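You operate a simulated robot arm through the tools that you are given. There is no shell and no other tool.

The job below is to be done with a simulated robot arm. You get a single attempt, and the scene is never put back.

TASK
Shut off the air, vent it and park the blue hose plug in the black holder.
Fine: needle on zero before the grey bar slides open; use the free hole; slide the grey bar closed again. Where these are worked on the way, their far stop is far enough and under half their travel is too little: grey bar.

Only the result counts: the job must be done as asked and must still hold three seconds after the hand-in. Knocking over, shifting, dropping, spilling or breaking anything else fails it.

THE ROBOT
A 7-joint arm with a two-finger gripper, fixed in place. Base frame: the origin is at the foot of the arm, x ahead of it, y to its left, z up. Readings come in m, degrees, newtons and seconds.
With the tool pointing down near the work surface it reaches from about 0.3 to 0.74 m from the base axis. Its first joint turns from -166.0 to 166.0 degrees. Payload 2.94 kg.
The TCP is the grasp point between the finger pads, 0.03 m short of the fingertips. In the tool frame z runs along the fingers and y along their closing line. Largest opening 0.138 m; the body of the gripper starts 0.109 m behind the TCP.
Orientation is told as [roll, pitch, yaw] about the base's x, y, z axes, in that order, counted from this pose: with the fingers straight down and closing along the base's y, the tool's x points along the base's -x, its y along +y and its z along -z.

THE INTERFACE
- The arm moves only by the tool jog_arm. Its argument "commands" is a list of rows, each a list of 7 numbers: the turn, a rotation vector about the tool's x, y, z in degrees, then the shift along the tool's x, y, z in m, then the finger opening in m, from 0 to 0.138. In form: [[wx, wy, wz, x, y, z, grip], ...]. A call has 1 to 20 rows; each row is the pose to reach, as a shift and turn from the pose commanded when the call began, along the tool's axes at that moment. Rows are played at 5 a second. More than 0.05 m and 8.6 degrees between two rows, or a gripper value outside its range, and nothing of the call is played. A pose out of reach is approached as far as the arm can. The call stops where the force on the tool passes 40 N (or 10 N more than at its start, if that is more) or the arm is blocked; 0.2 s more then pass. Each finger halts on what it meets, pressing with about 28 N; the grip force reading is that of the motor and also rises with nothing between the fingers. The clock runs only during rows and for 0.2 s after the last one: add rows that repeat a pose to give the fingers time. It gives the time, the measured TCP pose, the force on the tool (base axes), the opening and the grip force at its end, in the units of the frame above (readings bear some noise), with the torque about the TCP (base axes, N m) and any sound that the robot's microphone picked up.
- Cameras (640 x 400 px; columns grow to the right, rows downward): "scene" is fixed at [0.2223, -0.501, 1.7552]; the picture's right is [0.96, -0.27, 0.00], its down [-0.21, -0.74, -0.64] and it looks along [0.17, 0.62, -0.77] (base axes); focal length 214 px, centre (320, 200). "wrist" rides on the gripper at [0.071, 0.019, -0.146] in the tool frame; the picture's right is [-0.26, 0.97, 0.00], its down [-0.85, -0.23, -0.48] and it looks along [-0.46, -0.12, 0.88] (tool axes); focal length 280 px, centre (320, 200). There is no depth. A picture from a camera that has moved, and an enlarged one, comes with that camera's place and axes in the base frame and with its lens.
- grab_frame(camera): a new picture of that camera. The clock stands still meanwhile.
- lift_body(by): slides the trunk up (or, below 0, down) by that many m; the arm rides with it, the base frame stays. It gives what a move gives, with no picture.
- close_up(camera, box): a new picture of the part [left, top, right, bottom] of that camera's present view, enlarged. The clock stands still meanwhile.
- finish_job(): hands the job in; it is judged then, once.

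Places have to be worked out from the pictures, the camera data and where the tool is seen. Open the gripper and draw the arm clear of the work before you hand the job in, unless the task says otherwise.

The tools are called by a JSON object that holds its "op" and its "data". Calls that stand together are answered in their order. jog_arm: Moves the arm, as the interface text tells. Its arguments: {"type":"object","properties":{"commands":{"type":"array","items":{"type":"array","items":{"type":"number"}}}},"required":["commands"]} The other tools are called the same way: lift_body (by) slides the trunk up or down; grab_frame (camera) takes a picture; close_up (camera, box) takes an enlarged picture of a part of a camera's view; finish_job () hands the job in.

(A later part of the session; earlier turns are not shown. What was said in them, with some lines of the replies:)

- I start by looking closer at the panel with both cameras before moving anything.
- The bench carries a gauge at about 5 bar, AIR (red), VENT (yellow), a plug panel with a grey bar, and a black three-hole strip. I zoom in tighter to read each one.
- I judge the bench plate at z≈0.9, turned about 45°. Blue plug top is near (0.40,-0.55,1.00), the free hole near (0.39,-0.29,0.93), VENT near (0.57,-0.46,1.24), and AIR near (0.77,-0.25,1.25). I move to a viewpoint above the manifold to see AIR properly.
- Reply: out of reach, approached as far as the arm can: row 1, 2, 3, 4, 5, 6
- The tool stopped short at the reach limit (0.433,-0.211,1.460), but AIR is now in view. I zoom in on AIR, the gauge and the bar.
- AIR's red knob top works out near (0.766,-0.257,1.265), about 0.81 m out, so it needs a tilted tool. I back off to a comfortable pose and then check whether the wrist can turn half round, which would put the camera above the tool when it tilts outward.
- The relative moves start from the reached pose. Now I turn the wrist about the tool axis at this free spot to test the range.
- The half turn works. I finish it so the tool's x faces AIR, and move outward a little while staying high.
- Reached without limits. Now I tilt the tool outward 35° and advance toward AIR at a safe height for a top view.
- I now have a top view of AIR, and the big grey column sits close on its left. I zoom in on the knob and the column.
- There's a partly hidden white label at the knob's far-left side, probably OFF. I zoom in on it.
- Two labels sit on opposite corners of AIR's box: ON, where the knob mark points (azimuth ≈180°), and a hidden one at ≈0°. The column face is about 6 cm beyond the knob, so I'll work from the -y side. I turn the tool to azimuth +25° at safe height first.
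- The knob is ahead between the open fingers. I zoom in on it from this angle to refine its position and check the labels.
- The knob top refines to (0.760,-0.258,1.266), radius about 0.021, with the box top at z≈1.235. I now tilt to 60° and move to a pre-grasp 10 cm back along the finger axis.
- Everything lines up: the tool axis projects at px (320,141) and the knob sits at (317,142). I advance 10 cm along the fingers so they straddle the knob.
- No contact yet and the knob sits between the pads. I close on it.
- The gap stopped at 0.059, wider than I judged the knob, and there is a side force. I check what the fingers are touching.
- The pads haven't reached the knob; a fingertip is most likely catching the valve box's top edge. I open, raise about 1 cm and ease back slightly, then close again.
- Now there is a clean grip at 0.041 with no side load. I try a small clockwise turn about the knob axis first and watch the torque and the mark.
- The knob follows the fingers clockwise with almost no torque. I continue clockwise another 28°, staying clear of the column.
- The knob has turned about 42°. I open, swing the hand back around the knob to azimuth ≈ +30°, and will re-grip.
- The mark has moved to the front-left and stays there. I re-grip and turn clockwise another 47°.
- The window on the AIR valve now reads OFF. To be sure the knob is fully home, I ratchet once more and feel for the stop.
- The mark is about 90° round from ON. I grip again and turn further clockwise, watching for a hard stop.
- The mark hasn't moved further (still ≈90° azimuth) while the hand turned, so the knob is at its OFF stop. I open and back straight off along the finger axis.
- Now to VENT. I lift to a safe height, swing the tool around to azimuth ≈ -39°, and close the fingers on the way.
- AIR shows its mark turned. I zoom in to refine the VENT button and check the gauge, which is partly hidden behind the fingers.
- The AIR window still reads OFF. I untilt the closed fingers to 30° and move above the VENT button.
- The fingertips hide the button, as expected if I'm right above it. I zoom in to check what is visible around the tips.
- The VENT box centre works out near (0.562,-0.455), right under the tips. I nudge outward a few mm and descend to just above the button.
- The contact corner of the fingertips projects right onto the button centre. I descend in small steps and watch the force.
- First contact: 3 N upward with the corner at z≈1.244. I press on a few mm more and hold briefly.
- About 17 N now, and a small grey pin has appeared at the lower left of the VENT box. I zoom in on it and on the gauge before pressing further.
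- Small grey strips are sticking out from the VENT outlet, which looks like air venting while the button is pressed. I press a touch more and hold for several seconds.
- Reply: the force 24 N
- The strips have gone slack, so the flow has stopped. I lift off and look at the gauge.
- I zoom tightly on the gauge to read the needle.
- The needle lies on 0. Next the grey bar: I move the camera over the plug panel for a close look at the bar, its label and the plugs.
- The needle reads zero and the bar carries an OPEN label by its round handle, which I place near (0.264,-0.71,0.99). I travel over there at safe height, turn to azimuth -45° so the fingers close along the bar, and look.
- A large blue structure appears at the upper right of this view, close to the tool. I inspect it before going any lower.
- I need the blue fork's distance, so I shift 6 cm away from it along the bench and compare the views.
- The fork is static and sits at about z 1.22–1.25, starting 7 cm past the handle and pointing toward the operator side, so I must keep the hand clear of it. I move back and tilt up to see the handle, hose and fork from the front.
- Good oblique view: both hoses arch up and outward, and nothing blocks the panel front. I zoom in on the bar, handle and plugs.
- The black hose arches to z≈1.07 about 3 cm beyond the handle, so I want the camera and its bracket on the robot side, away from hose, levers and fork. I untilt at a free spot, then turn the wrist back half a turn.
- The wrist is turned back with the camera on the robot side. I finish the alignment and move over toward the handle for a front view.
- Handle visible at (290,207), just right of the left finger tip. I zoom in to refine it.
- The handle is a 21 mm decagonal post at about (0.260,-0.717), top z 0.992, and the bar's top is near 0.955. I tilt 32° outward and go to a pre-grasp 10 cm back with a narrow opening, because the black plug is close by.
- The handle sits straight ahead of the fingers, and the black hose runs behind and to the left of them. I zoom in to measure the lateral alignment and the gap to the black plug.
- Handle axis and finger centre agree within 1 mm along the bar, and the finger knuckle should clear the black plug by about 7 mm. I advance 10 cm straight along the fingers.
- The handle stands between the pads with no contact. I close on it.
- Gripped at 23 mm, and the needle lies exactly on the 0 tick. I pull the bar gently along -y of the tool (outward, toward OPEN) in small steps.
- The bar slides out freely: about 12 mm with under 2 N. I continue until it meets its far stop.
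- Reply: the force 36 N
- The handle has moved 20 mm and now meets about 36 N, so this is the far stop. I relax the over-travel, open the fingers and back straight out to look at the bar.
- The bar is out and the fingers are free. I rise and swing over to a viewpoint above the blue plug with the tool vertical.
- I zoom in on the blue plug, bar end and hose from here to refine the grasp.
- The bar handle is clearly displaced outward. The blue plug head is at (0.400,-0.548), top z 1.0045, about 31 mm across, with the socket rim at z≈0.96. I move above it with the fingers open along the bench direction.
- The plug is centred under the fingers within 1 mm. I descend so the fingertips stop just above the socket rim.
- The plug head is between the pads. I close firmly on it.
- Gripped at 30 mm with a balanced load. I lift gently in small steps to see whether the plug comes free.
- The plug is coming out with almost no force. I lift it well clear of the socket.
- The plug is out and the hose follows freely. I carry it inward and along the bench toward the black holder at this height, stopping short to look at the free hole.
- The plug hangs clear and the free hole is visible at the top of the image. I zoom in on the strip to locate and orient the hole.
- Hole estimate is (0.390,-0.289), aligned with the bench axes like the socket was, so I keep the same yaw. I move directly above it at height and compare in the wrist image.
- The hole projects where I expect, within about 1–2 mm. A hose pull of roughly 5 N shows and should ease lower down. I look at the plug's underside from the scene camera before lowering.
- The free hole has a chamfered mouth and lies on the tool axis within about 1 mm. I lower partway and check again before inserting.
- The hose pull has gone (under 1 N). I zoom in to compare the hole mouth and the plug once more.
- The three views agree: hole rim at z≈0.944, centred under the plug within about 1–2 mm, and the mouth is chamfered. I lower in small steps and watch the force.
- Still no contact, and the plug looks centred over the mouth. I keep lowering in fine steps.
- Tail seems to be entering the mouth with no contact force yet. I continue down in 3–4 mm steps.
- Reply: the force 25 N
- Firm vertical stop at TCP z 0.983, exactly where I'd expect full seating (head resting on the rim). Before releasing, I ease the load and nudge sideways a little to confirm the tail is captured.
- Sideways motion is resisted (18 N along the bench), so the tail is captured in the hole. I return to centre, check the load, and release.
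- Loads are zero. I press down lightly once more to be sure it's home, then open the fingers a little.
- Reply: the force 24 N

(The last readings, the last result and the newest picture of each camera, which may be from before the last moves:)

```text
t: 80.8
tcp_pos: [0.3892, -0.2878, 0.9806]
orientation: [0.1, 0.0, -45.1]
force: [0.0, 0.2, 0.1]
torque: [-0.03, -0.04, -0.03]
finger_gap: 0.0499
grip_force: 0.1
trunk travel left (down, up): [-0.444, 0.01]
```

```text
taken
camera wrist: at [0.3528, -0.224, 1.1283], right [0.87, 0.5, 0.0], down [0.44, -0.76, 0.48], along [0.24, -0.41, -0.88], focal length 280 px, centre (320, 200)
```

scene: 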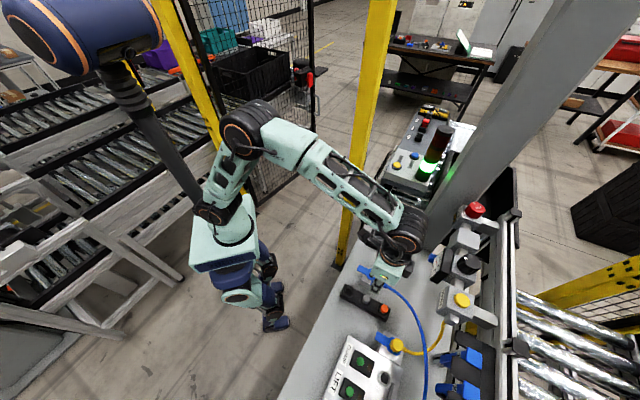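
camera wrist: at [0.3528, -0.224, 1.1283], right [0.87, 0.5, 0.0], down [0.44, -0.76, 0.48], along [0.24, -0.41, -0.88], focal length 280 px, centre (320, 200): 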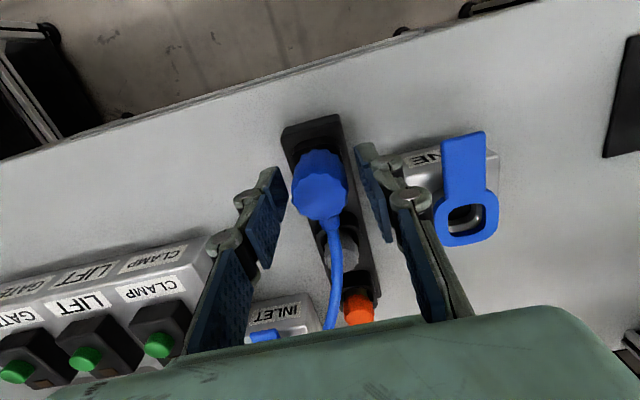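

The plug stays upright in the holder. I rise straight up and check it.

{"op": "jog_arm", "data": {"commands": [[0, 0, 0, 0, 0, -0.03, 0.052], [0, 0, 0, 0, 0, -0.06, 0.052], [0, 0, 0, 0, 0, -0.1, 0.052], [0, 0, 0, 0, 0, -0.14, 0.052], [0, 0, 0, 0, 0, -0.14, 0.052]]}}

{"op": "grab_frame", "data": {"camera": "wrist"}}

{"op": "close_up", "data": {"camera": "wrist", "box": [260, 60, 400, 180]}}

{"op": "close_up", "data": {"camera": "scene", "box": [330, 250, 420, 325]}}

```text
t: 82.0
tcp_pos: [0.3937, -0.2881, 1.1241]
orientation: [-0.1, 0.0, -45.1]
force: [-0.2, 0.1, -0.6]
torque: [0.01, 0.04, -0.01]
finger_gap: 0.052
grip_force: 0.0
trunk travel left (down, up): [-0.444, 0.01]
```

```text
taken
camera wrist: at [0.3562, -0.225, 1.2703], right [0.87, 0.5, 0.0], down [0.44, -0.76, 0.48], along [0.24, -0.41, -0.88], focal length 280 px, centre (320, 200)
```

wrist: 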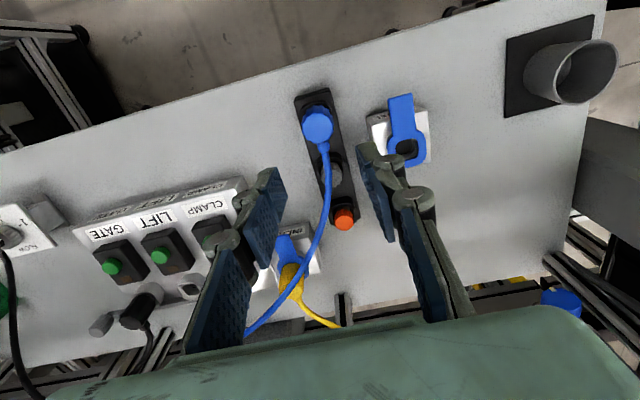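

```text
3.33 times, centred on (330, 120) of wrist
camera zoom: at [0.3562, -0.225, 1.2703], right [0.87, 0.5, 0.0], down [0.44, -0.76, 0.48], along [0.24, -0.41, -0.88], focal length 935 px, centre (287, 467)
```

zoom: 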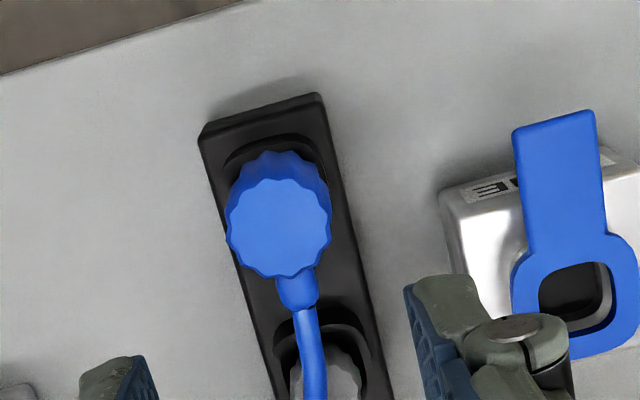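

```text
5.33 times, centred on (375, 288) of scene
camera zoom: at [0.2223, -0.501, 1.7552], right [0.96, -0.27, 0.0], down [-0.21, -0.74, -0.64], along [0.17, 0.62, -0.77], focal length 1144 px, centre (27, -267)
```

zoom: 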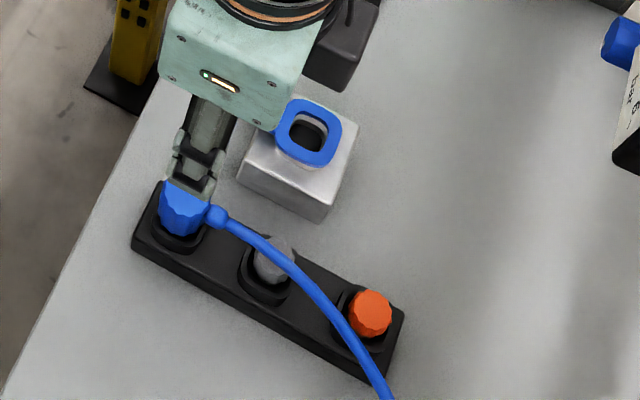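

The blue plug sits upright in the formerly free hole of the black holder. Now I rise above the hoses and travel back toward the bar handle to close it.

{"op": "jog_arm", "data": {"commands": [[0, 0, 0, 0, 0, -0.045, 0.052], [0, 0, 0, 0, 0, -0.09, 0.045], [0, 0, 0, -0.006, -0.0417, -0.09, 0.038], [0, 0, 0, -0.012, -0.0834, -0.09, 0.038], [0, 0, 0, -0.0174, -0.125, -0.09, 0.038], [0, 0, 0, -0.0232, -0.1667, -0.09, 0.038], [0, 0, 0, -0.029, -0.2084, -0.09, 0.038], [0, 0, 0, -0.0347, -0.25, -0.09, 0.038], [0, 0, 0, -0.0405, -0.2918, -0.088, 0.038], [0, 0, 0, -0.0463, -0.3334, -0.085, 0.038], [0, 0, 0, -0.0521, -0.3751, -0.08, 0.038], [0, 0, 0, -0.0579, -0.4168, -0.076, 0.038], [0, 0, 0, -0.0579, -0.4168, -0.076, 0.038]]}}

{"op": "grab_frame", "data": {"camera": "wrist"}}

```text
t: 84.8
tcp_pos: [0.1351, -0.6229, 1.199]
orientation: [0.0, -0.1, -45.1]
force: [0.5, 0.1, 0.1]
torque: [-0.01, 0.01, -0.01]
finger_gap: 0.0378
grip_force: 0.0
trunk travel left (down, up): [-0.444, 0.01]
```

```text
taken
camera wrist: at [0.0984, -0.558, 1.3468], right [0.87, 0.5, 0.0], down [0.44, -0.76, 0.48], along [0.24, -0.41, -0.88], focal length 280 px, centre (320, 200)
```

wrist: 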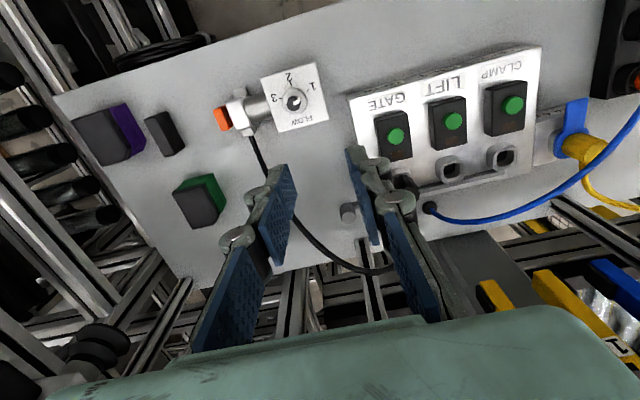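

The handle is visible at (349,212). I tilt back to 32° and go to the same pre-grasp I used when leaving it.

{"op": "jog_arm", "data": {"commands": [[0, -8, 0, -0.0232, 0.0006, 0.0312, 0.038], [0, -16, 0, -0.0464, 0.0012, 0.0624, 0.038], [0, -24, 0, -0.0696, 0.0018, 0.0935, 0.038], [0, -32, 0, -0.0928, 0.0024, 0.1247, 0.038], [0, -32, 0, -0.0928, 0.0024, 0.1247, 0.038]]}}

{"op": "grab_frame", "data": {"camera": "wrist"}}

{"op": "close_up", "data": {"camera": "wrist", "box": [250, 80, 430, 200]}}

```text
t: 86.0
tcp_pos: [0.2061, -0.6882, 1.0766]
orientation: [-0.2, -32.1, -45.0]
force: [0.6, -0.8, -0.2]
torque: [-0.01, 0.01, -0.03]
finger_gap: 0.0381
grip_force: 0.1
trunk travel left (down, up): [-0.444, 0.01]
```

```text
taken
camera wrist: at [0.1225, -0.5766, 1.1638], right [0.84, 0.52, 0.14], down [0.17, -0.49, 0.85], along [0.52, -0.69, -0.5], focal length 280 px, centre (320, 200)
```

wrist: 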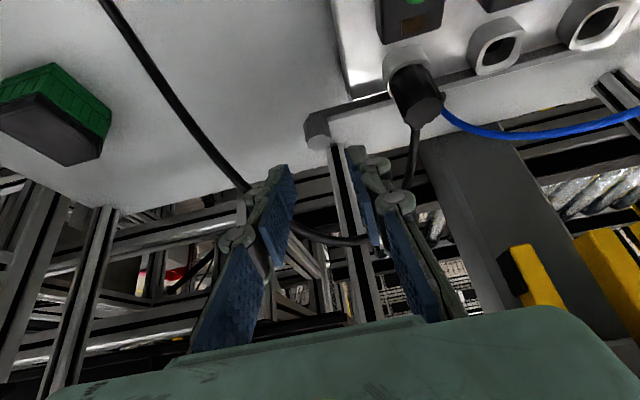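

```text
3.33 times, centred on (340, 140) of wrist
camera zoom: at [0.1225, -0.5766, 1.1638], right [0.84, 0.52, 0.14], down [0.17, -0.49, 0.85], along [0.52, -0.69, -0.5], focal length 935 px, centre (253, 400)
```

zoom: 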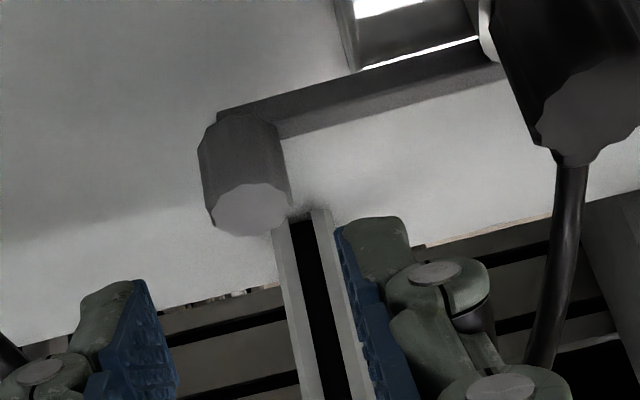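

The handle is laterally centred again. I advance along the finger axis to straddle it.

{"op": "jog_arm", "data": {"commands": [[0, 0, 0, 0.0005, 0, 0.03, 0.038], [0, 0, 0, 0.001, 0, 0.055, 0.038], [0, 0, 0, 0.0015, 0, 0.08, 0.038], [0, 0, 0, 0.002, 0, 0.0985, 0.038], [0, 0, 0, 0.002, 0, 0.0985, 0.038]]}}

{"op": "close_up", "data": {"camera": "wrist", "box": [240, 90, 420, 220]}}

```text
t: 87.2
tcp_pos: [0.2407, -0.7235, 0.9917]
orientation: [0.0, -32.2, -45.0]
force: [-1.5, 3.6, 3.7]
torque: [0.15, -0.02, 0.11]
finger_gap: 0.0383
grip_force: 0.2
trunk travel left (down, up): [-0.444, 0.01]
```

```text
3.08 times, centred on (330, 155) of wrist
camera zoom: at [0.1565, -0.612, 1.0782], right [0.84, 0.52, 0.14], down [0.17, -0.49, 0.85], along [0.52, -0.69, -0.5], focal length 863 px, centre (289, 338)
```

zoom: 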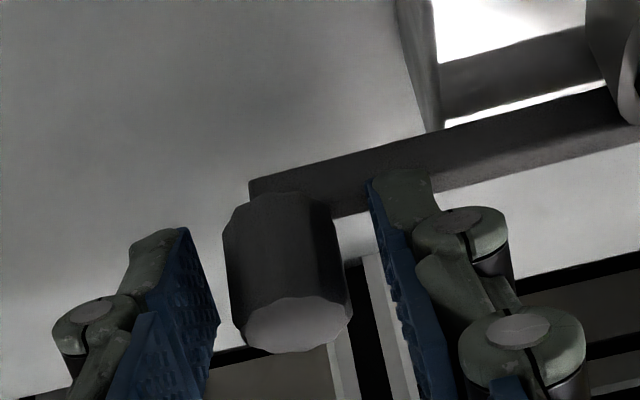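

The handle is between the pads, but there is a light 5 N touch, probably a tip on the bar. I lift 2 mm and check.

{"op": "jog_arm", "data": {"commands": [[0, 0, 0, -0.0011, 0, -0.0017, 0.038], [0, 0, 0, -0.0011, 0, -0.0017, 0.038]]}}

{"op": "grab_frame", "data": {"camera": "wrist"}}

```text
t: 87.8
tcp_pos: [0.2418, -0.7241, 0.9929]
orientation: [0.0, -32.0, -45.0]
force: [0.7, 0.3, -0.9]
torque: [-0.03, -0.04, 0.03]
finger_gap: 0.0379
grip_force: 0.1
trunk travel left (down, up): [-0.444, 0.01]
```

```text
taken
camera wrist: at [0.1574, -0.6121, 1.0797], right [0.84, 0.52, 0.14], down [0.17, -0.49, 0.85], along [0.52, -0.69, -0.5], focal length 280 px, centre (320, 200)
```

wrist: 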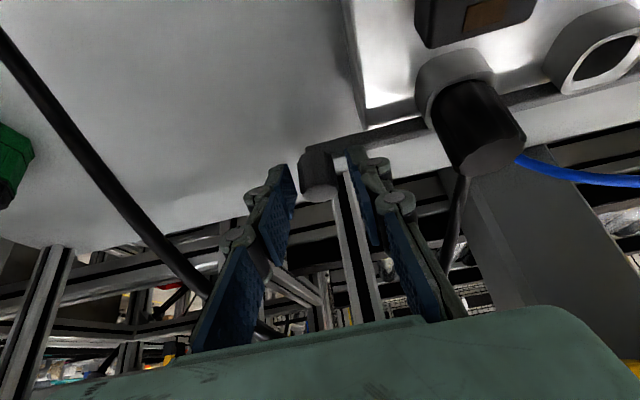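

Contact is gone. I close on the handle and slide the bar back in, about 20 mm toward the panel, in small steps.

{"op": "jog_arm", "data": {"commands": [[0, 0, 0, 0, 0, 0, 0.028], [0, 0, 0, 0, 0, 0, 0.012], [0, 0, 0, 0, 0, 0, 0.01], [0, 0, 0, 0, 0, 0, 0.01]]}}

{"op": "jog_arm", "data": {"commands": [[0, 0, 0, 0, 0.004, 0, 0.01], [0, 0, 0, 0, 0.008, 0, 0.01], [0, 0, 0, 0, 0.012, 0, 0.01], [0, 0, 0, 0, 0.016, 0, 0.01], [0, 0, 0, 0, 0.016, 0, 0.01]]}}

```text
t: 88.8
tcp_pos: [0.2405, -0.7243, 0.9934]
orientation: [-0.1, -32.1, -45.1]
force: [-0.7, -3.2, -0.8]
torque: [-0.12, 0.03, -0.05]
finger_gap: 0.0231
grip_force: 44.9
trunk travel left (down, up): [-0.444, 0.01]
```

```text
t: 90.0
tcp_pos: [0.2528, -0.7128, 0.9927]
orientation: [-0.1, -32.1, -45.0]
force: [4.7, -2.3, 5.7]
torque: [0.03, -0.1, 0.1]
finger_gap: 0.0229
grip_force: 44.7
trunk travel left (down, up): [-0.444, 0.01]
```

The bar has moved in 17 mm with little force. I push on to its closed stop.

{"op": "jog_arm", "data": {"commands": [[0, 0, 0, 0, 0.003, 0, 0.01], [0, 0, 0, 0, 0.006, 0, 0.01], [0, 0, 0, 0, 0.009, 0, 0.01], [0, 0, 0, 0, 0.012, 0, 0.01], [0, 0, 0, 0, 0.012, 0, 0.01]]}}

{"op": "grab_frame", "data": {"camera": "wrist"}}

```text
t: 91.2
tcp_pos: [0.2524, -0.7105, 0.9932]
orientation: [-0.8, -32.3, -45.3]
force: [-14.0, -30.1, 6.3]
torque: [-0.06, 1.06, -0.35]
finger_gap: 0.0233
grip_force: 45.4
trunk travel left (down, up): [-0.444, 0.01]
```

```text
taken
camera wrist: at [0.1706, -0.598, 1.0786], right [0.85, 0.52, 0.13], down [0.16, -0.49, 0.86], along [0.51, -0.7, -0.5], focal length 280 px, centre (320, 200)
```

wrist: 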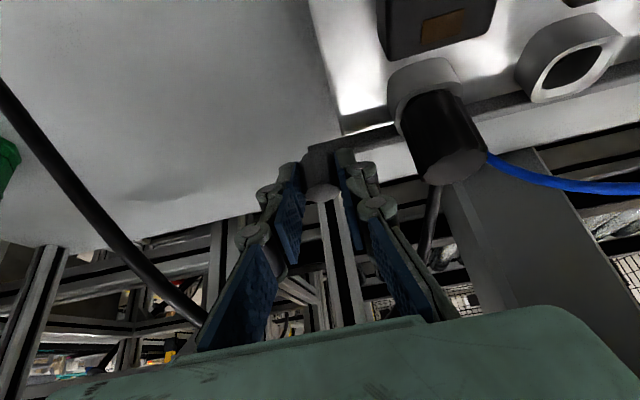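

The bar is back at its original closed stop (same position as at the start, about 33 N). I relax the overshoot, open, and back straight out.

{"op": "jog_arm", "data": {"commands": [[0, 0, 0, 0, -0.005, 0, 0.01], [0, 0, 0, 0, -0.0095, 0, 0.01], [0, 0, 0, 0, -0.0095, 0, 0.01]]}}

```text
t: 92.0
tcp_pos: [0.2534, -0.7112, 0.9916]
orientation: [0.0, -32.2, -45.2]
force: [-4.0, -13.2, 7.5]
torque: [-0.92, -0.58, -0.2]
finger_gap: 0.0233
grip_force: 45.0
trunk travel left (down, up): [-0.444, 0.01]
```

A small residual push keeps the bar against its closed stop. Now I open and retreat along the finger axis.

{"op": "jog_arm", "data": {"commands": [[0, 0, 0, 0, -0.002, 0, 0.025], [0, 0, 0, 0, -0.003, 0, 0.036], [0, 0, 0, 0, -0.003, 0, 0.038], [0, 0, 0, 0, -0.003, -0.03, 0.038], [0, 0, 0, 0, -0.003, -0.06, 0.038], [0, 0, 0, 0, -0.003, -0.1, 0.038], [0, 0, 0, 0, -0.003, -0.1, 0.038]]}}

{"op": "grab_frame", "data": {"camera": "wrist"}}

{"op": "close_up", "data": {"camera": "wrist", "box": [250, 80, 430, 200]}}

```text
t: 93.6
tcp_pos: [0.2106, -0.6723, 1.0735]
orientation: [0.0, -32.0, -45.1]
force: [-0.5, 0.7, 0.1]
torque: [0.01, 0.03, 0.03]
finger_gap: 0.0378
grip_force: 0.0
trunk travel left (down, up): [-0.444, 0.01]
```

```text
taken
camera wrist: at [0.1274, -0.5615, 1.1601], right [0.84, 0.52, 0.14], down [0.17, -0.49, 0.85], along [0.52, -0.69, -0.5], focal length 280 px, centre (320, 200)
```

wrist: 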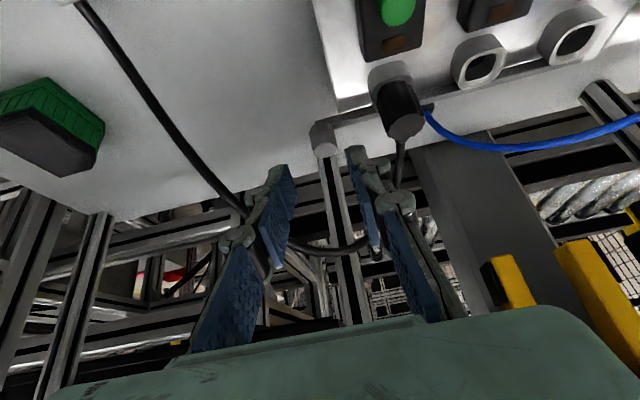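

```text
3.33 times, centred on (340, 140) of wrist
camera zoom: at [0.1274, -0.5615, 1.1601], right [0.84, 0.52, 0.14], down [0.17, -0.49, 0.85], along [0.52, -0.69, -0.5], focal length 935 px, centre (253, 400)
```

zoom: 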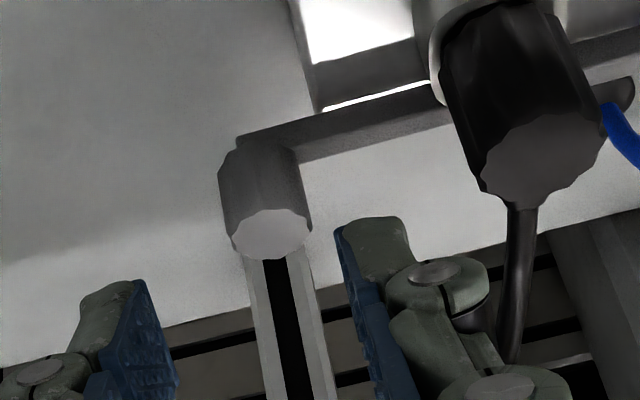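

The handle is back at its original closed position and the hand is free. I rise, untilt, and pull away from the bench.

{"op": "jog_arm", "data": {"commands": [[0, 0, 0, 0, 0, -0.035, 0.05], [0, 8, 0, -0.0008, 0, -0.07, 0.06], [0, 16, 0, -0.0016, 0, -0.105, 0.07], [0, 24, 0, -0.0024, 0, -0.14, 0.08], [0, 32, 0, -0.0032, 0, -0.1749, 0.08], [0, 32, 0, -0.0032, 0, -0.1749, 0.08]]}}

{"op": "jog_arm", "data": {"commands": [[0, 0, 0, 0.02, 0.035, -0.02, 0.08], [0, 0, 0, 0.04, 0.07, -0.04, 0.08], [0, 0, 0, 0.06, 0.105, -0.06, 0.08], [0, 0, 0, 0.08, 0.14, -0.08, 0.08], [0, 0, 0, 0.1, 0.175, -0.1, 0.08], [0, 0, 0, 0.12, 0.21, -0.11, 0.08], [0, 0, 0, 0.14, 0.245, -0.12, 0.08], [0, 0, 0, 0.15, 0.28, -0.12, 0.08], [0, 0, 0, 0.15, 0.28, -0.12, 0.08]]}}

{"op": "grab_frame", "data": {"camera": "wrist"}}

{"op": "grab_frame", "data": {"camera": "scene"}}

```text
t: 95.0
tcp_pos: [0.1462, -0.6131, 1.2243]
orientation: [0.0, 0.1, -45.1]
force: [-0.1, 0.3, -0.5]
torque: [0.0, -0.03, -0.04]
finger_gap: 0.08
grip_force: 0.1
trunk travel left (down, up): [-0.444, 0.01]
```

```text
t: 97.0
tcp_pos: [0.2444, -0.306, 1.3452]
orientation: [0.0, 0.0, -45.0]
force: [0.2, 0.0, 0.3]
torque: [0.01, -0.03, -0.01]
finger_gap: 0.0801
grip_force: 0.1
trunk travel left (down, up): [-0.444, 0.01]
```

```text
taken
camera wrist: at [0.2074, -0.2412, 1.4919], right [0.87, 0.5, 0.0], down [0.44, -0.76, 0.48], along [0.24, -0.41, -0.88], focal length 280 px, centre (320, 200)
```

wrist: 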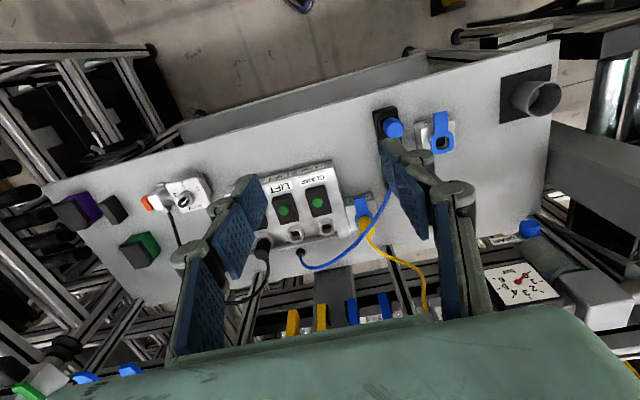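

```text
taken
```

scene: 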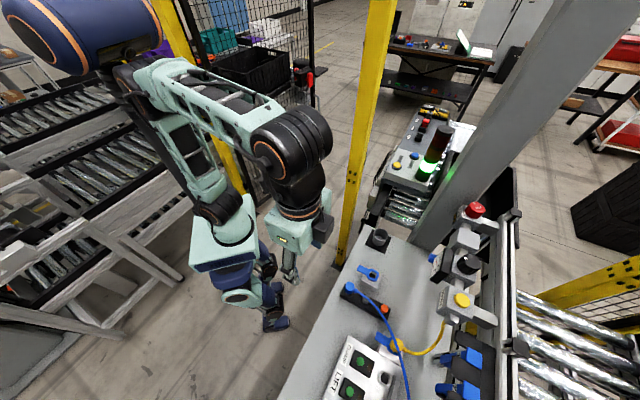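

I check the final states up close: gauge, AIR window, parked plug, and the bar.

{"op": "close_up", "data": {"camera": "wrist", "box": [480, 240, 570, 310]}}

{"op": "close_up", "data": {"camera": "scene", "box": [335, 270, 415, 330]}}

{"op": "close_up", "data": {"camera": "scene", "box": [425, 195, 505, 275]}}

{"op": "close_up", "data": {"camera": "wrist", "box": [230, 150, 430, 280]}}

{"op": "close_up", "data": {"camera": "wrist", "box": [360, 90, 440, 160]}}

```text
5.71 times, centred on (525, 275) of wrist
camera zoom: at [0.2074, -0.2412, 1.4919], right [0.87, 0.5, 0.0], down [0.44, -0.76, 0.48], along [0.24, -0.41, -0.88], focal length 1602 px, centre (-851, -229)
```

zoom: 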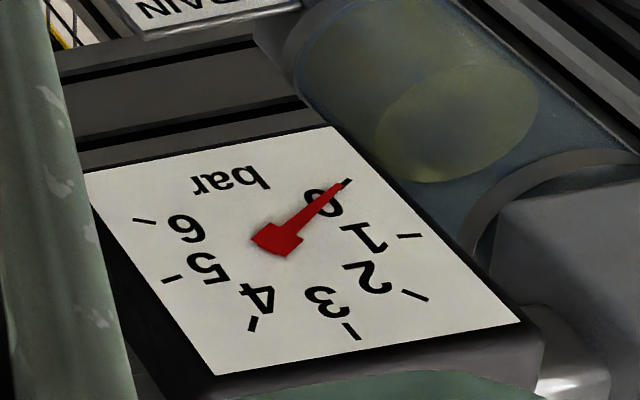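

```text
6.67 times, centred on (375, 300) of scene
camera zoom: at [0.2223, -0.501, 1.7552], right [0.96, -0.27, 0.0], down [-0.21, -0.74, -0.64], along [0.17, 0.62, -0.77], focal length 1430 px, centre (-47, -467)
```

zoom: 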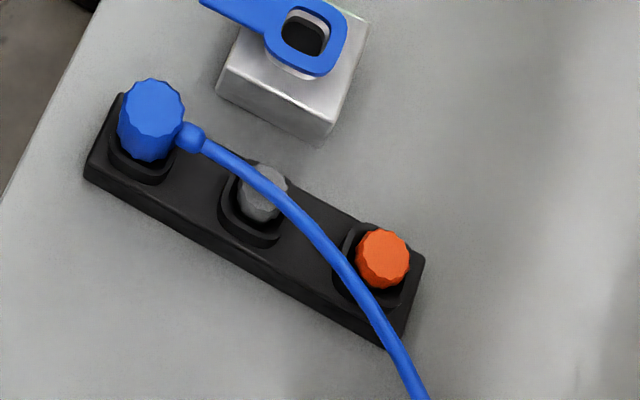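

```text
5.00 times, centred on (465, 235) of scene
camera zoom: at [0.2223, -0.501, 1.7552], right [0.96, -0.27, 0.0], down [-0.21, -0.74, -0.64], along [0.17, 0.62, -0.77], focal length 1072 px, centre (-405, 25)
```

zoom: 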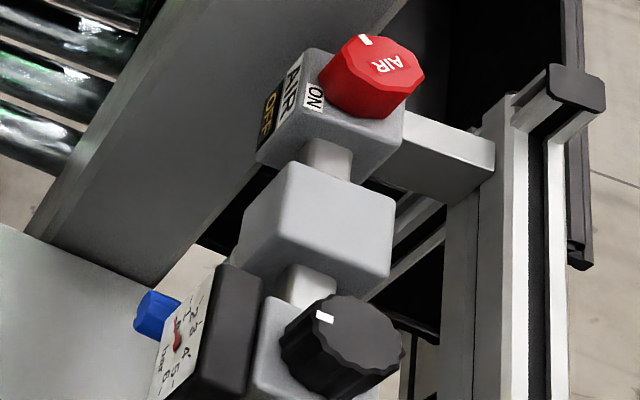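

```text
3.08 times, centred on (330, 215) of wrist
camera zoom: at [0.2074, -0.2412, 1.4919], right [0.87, 0.5, 0.0], down [0.44, -0.76, 0.48], along [0.24, -0.41, -0.88], focal length 863 px, centre (289, 154)
```

zoom: 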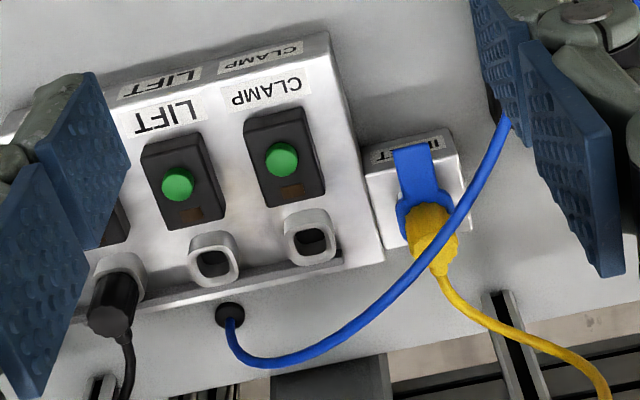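

```text
5.71 times, centred on (400, 125) of wrist
camera zoom: at [0.2074, -0.2412, 1.4919], right [0.87, 0.5, 0.0], down [0.44, -0.76, 0.48], along [0.24, -0.41, -0.88], focal length 1602 px, centre (-137, 629)
```

zoom: 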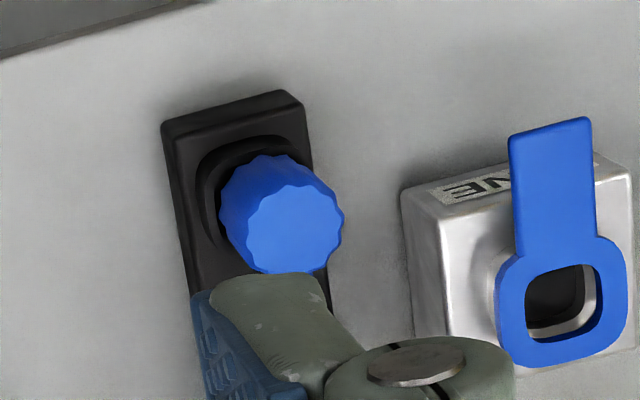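

Final checks:
- The needle is exactly on 0 and the AIR window reads OFF.
- The blue plug stands seated in the free hole of the black holder.
- The bar is back at its closed stop.
- The hand is open and clear of the work.

I hand the job in.

{"op": "finish_job", "data": {}}

```text
The job is handed in.
```

The air is off and vented, and the blue hose plug is parked in the black holder. The job is handed in; I have no verdict back from it.

- **Air:** I turned the AIR knob 90° clockwise to its stop, and its window now reads OFF.
- **Vent:** I held VENT until the needle came down to 0. It was on 0 before I moved the grey bar, and still there at the last check.
- **Grey bar:** it slid out 20 mm to its far stop. After the plug was parked I pushed it back to its original closed position.
- **Blue plug:** it sits upright in the hole that was free. Pushing it down met a firm stop, and it resisted a sideways nudge.

When I first closed on the AIR knob, a fingertip most likely caught the edge of the valve box. A finger also lightly touched something near the bar handle, probably the bar. Neither moved anything I could see. The blue hose now runs across the bench from its hole to the holder, passing over the grey plug, the orange plug and the yellow plug.
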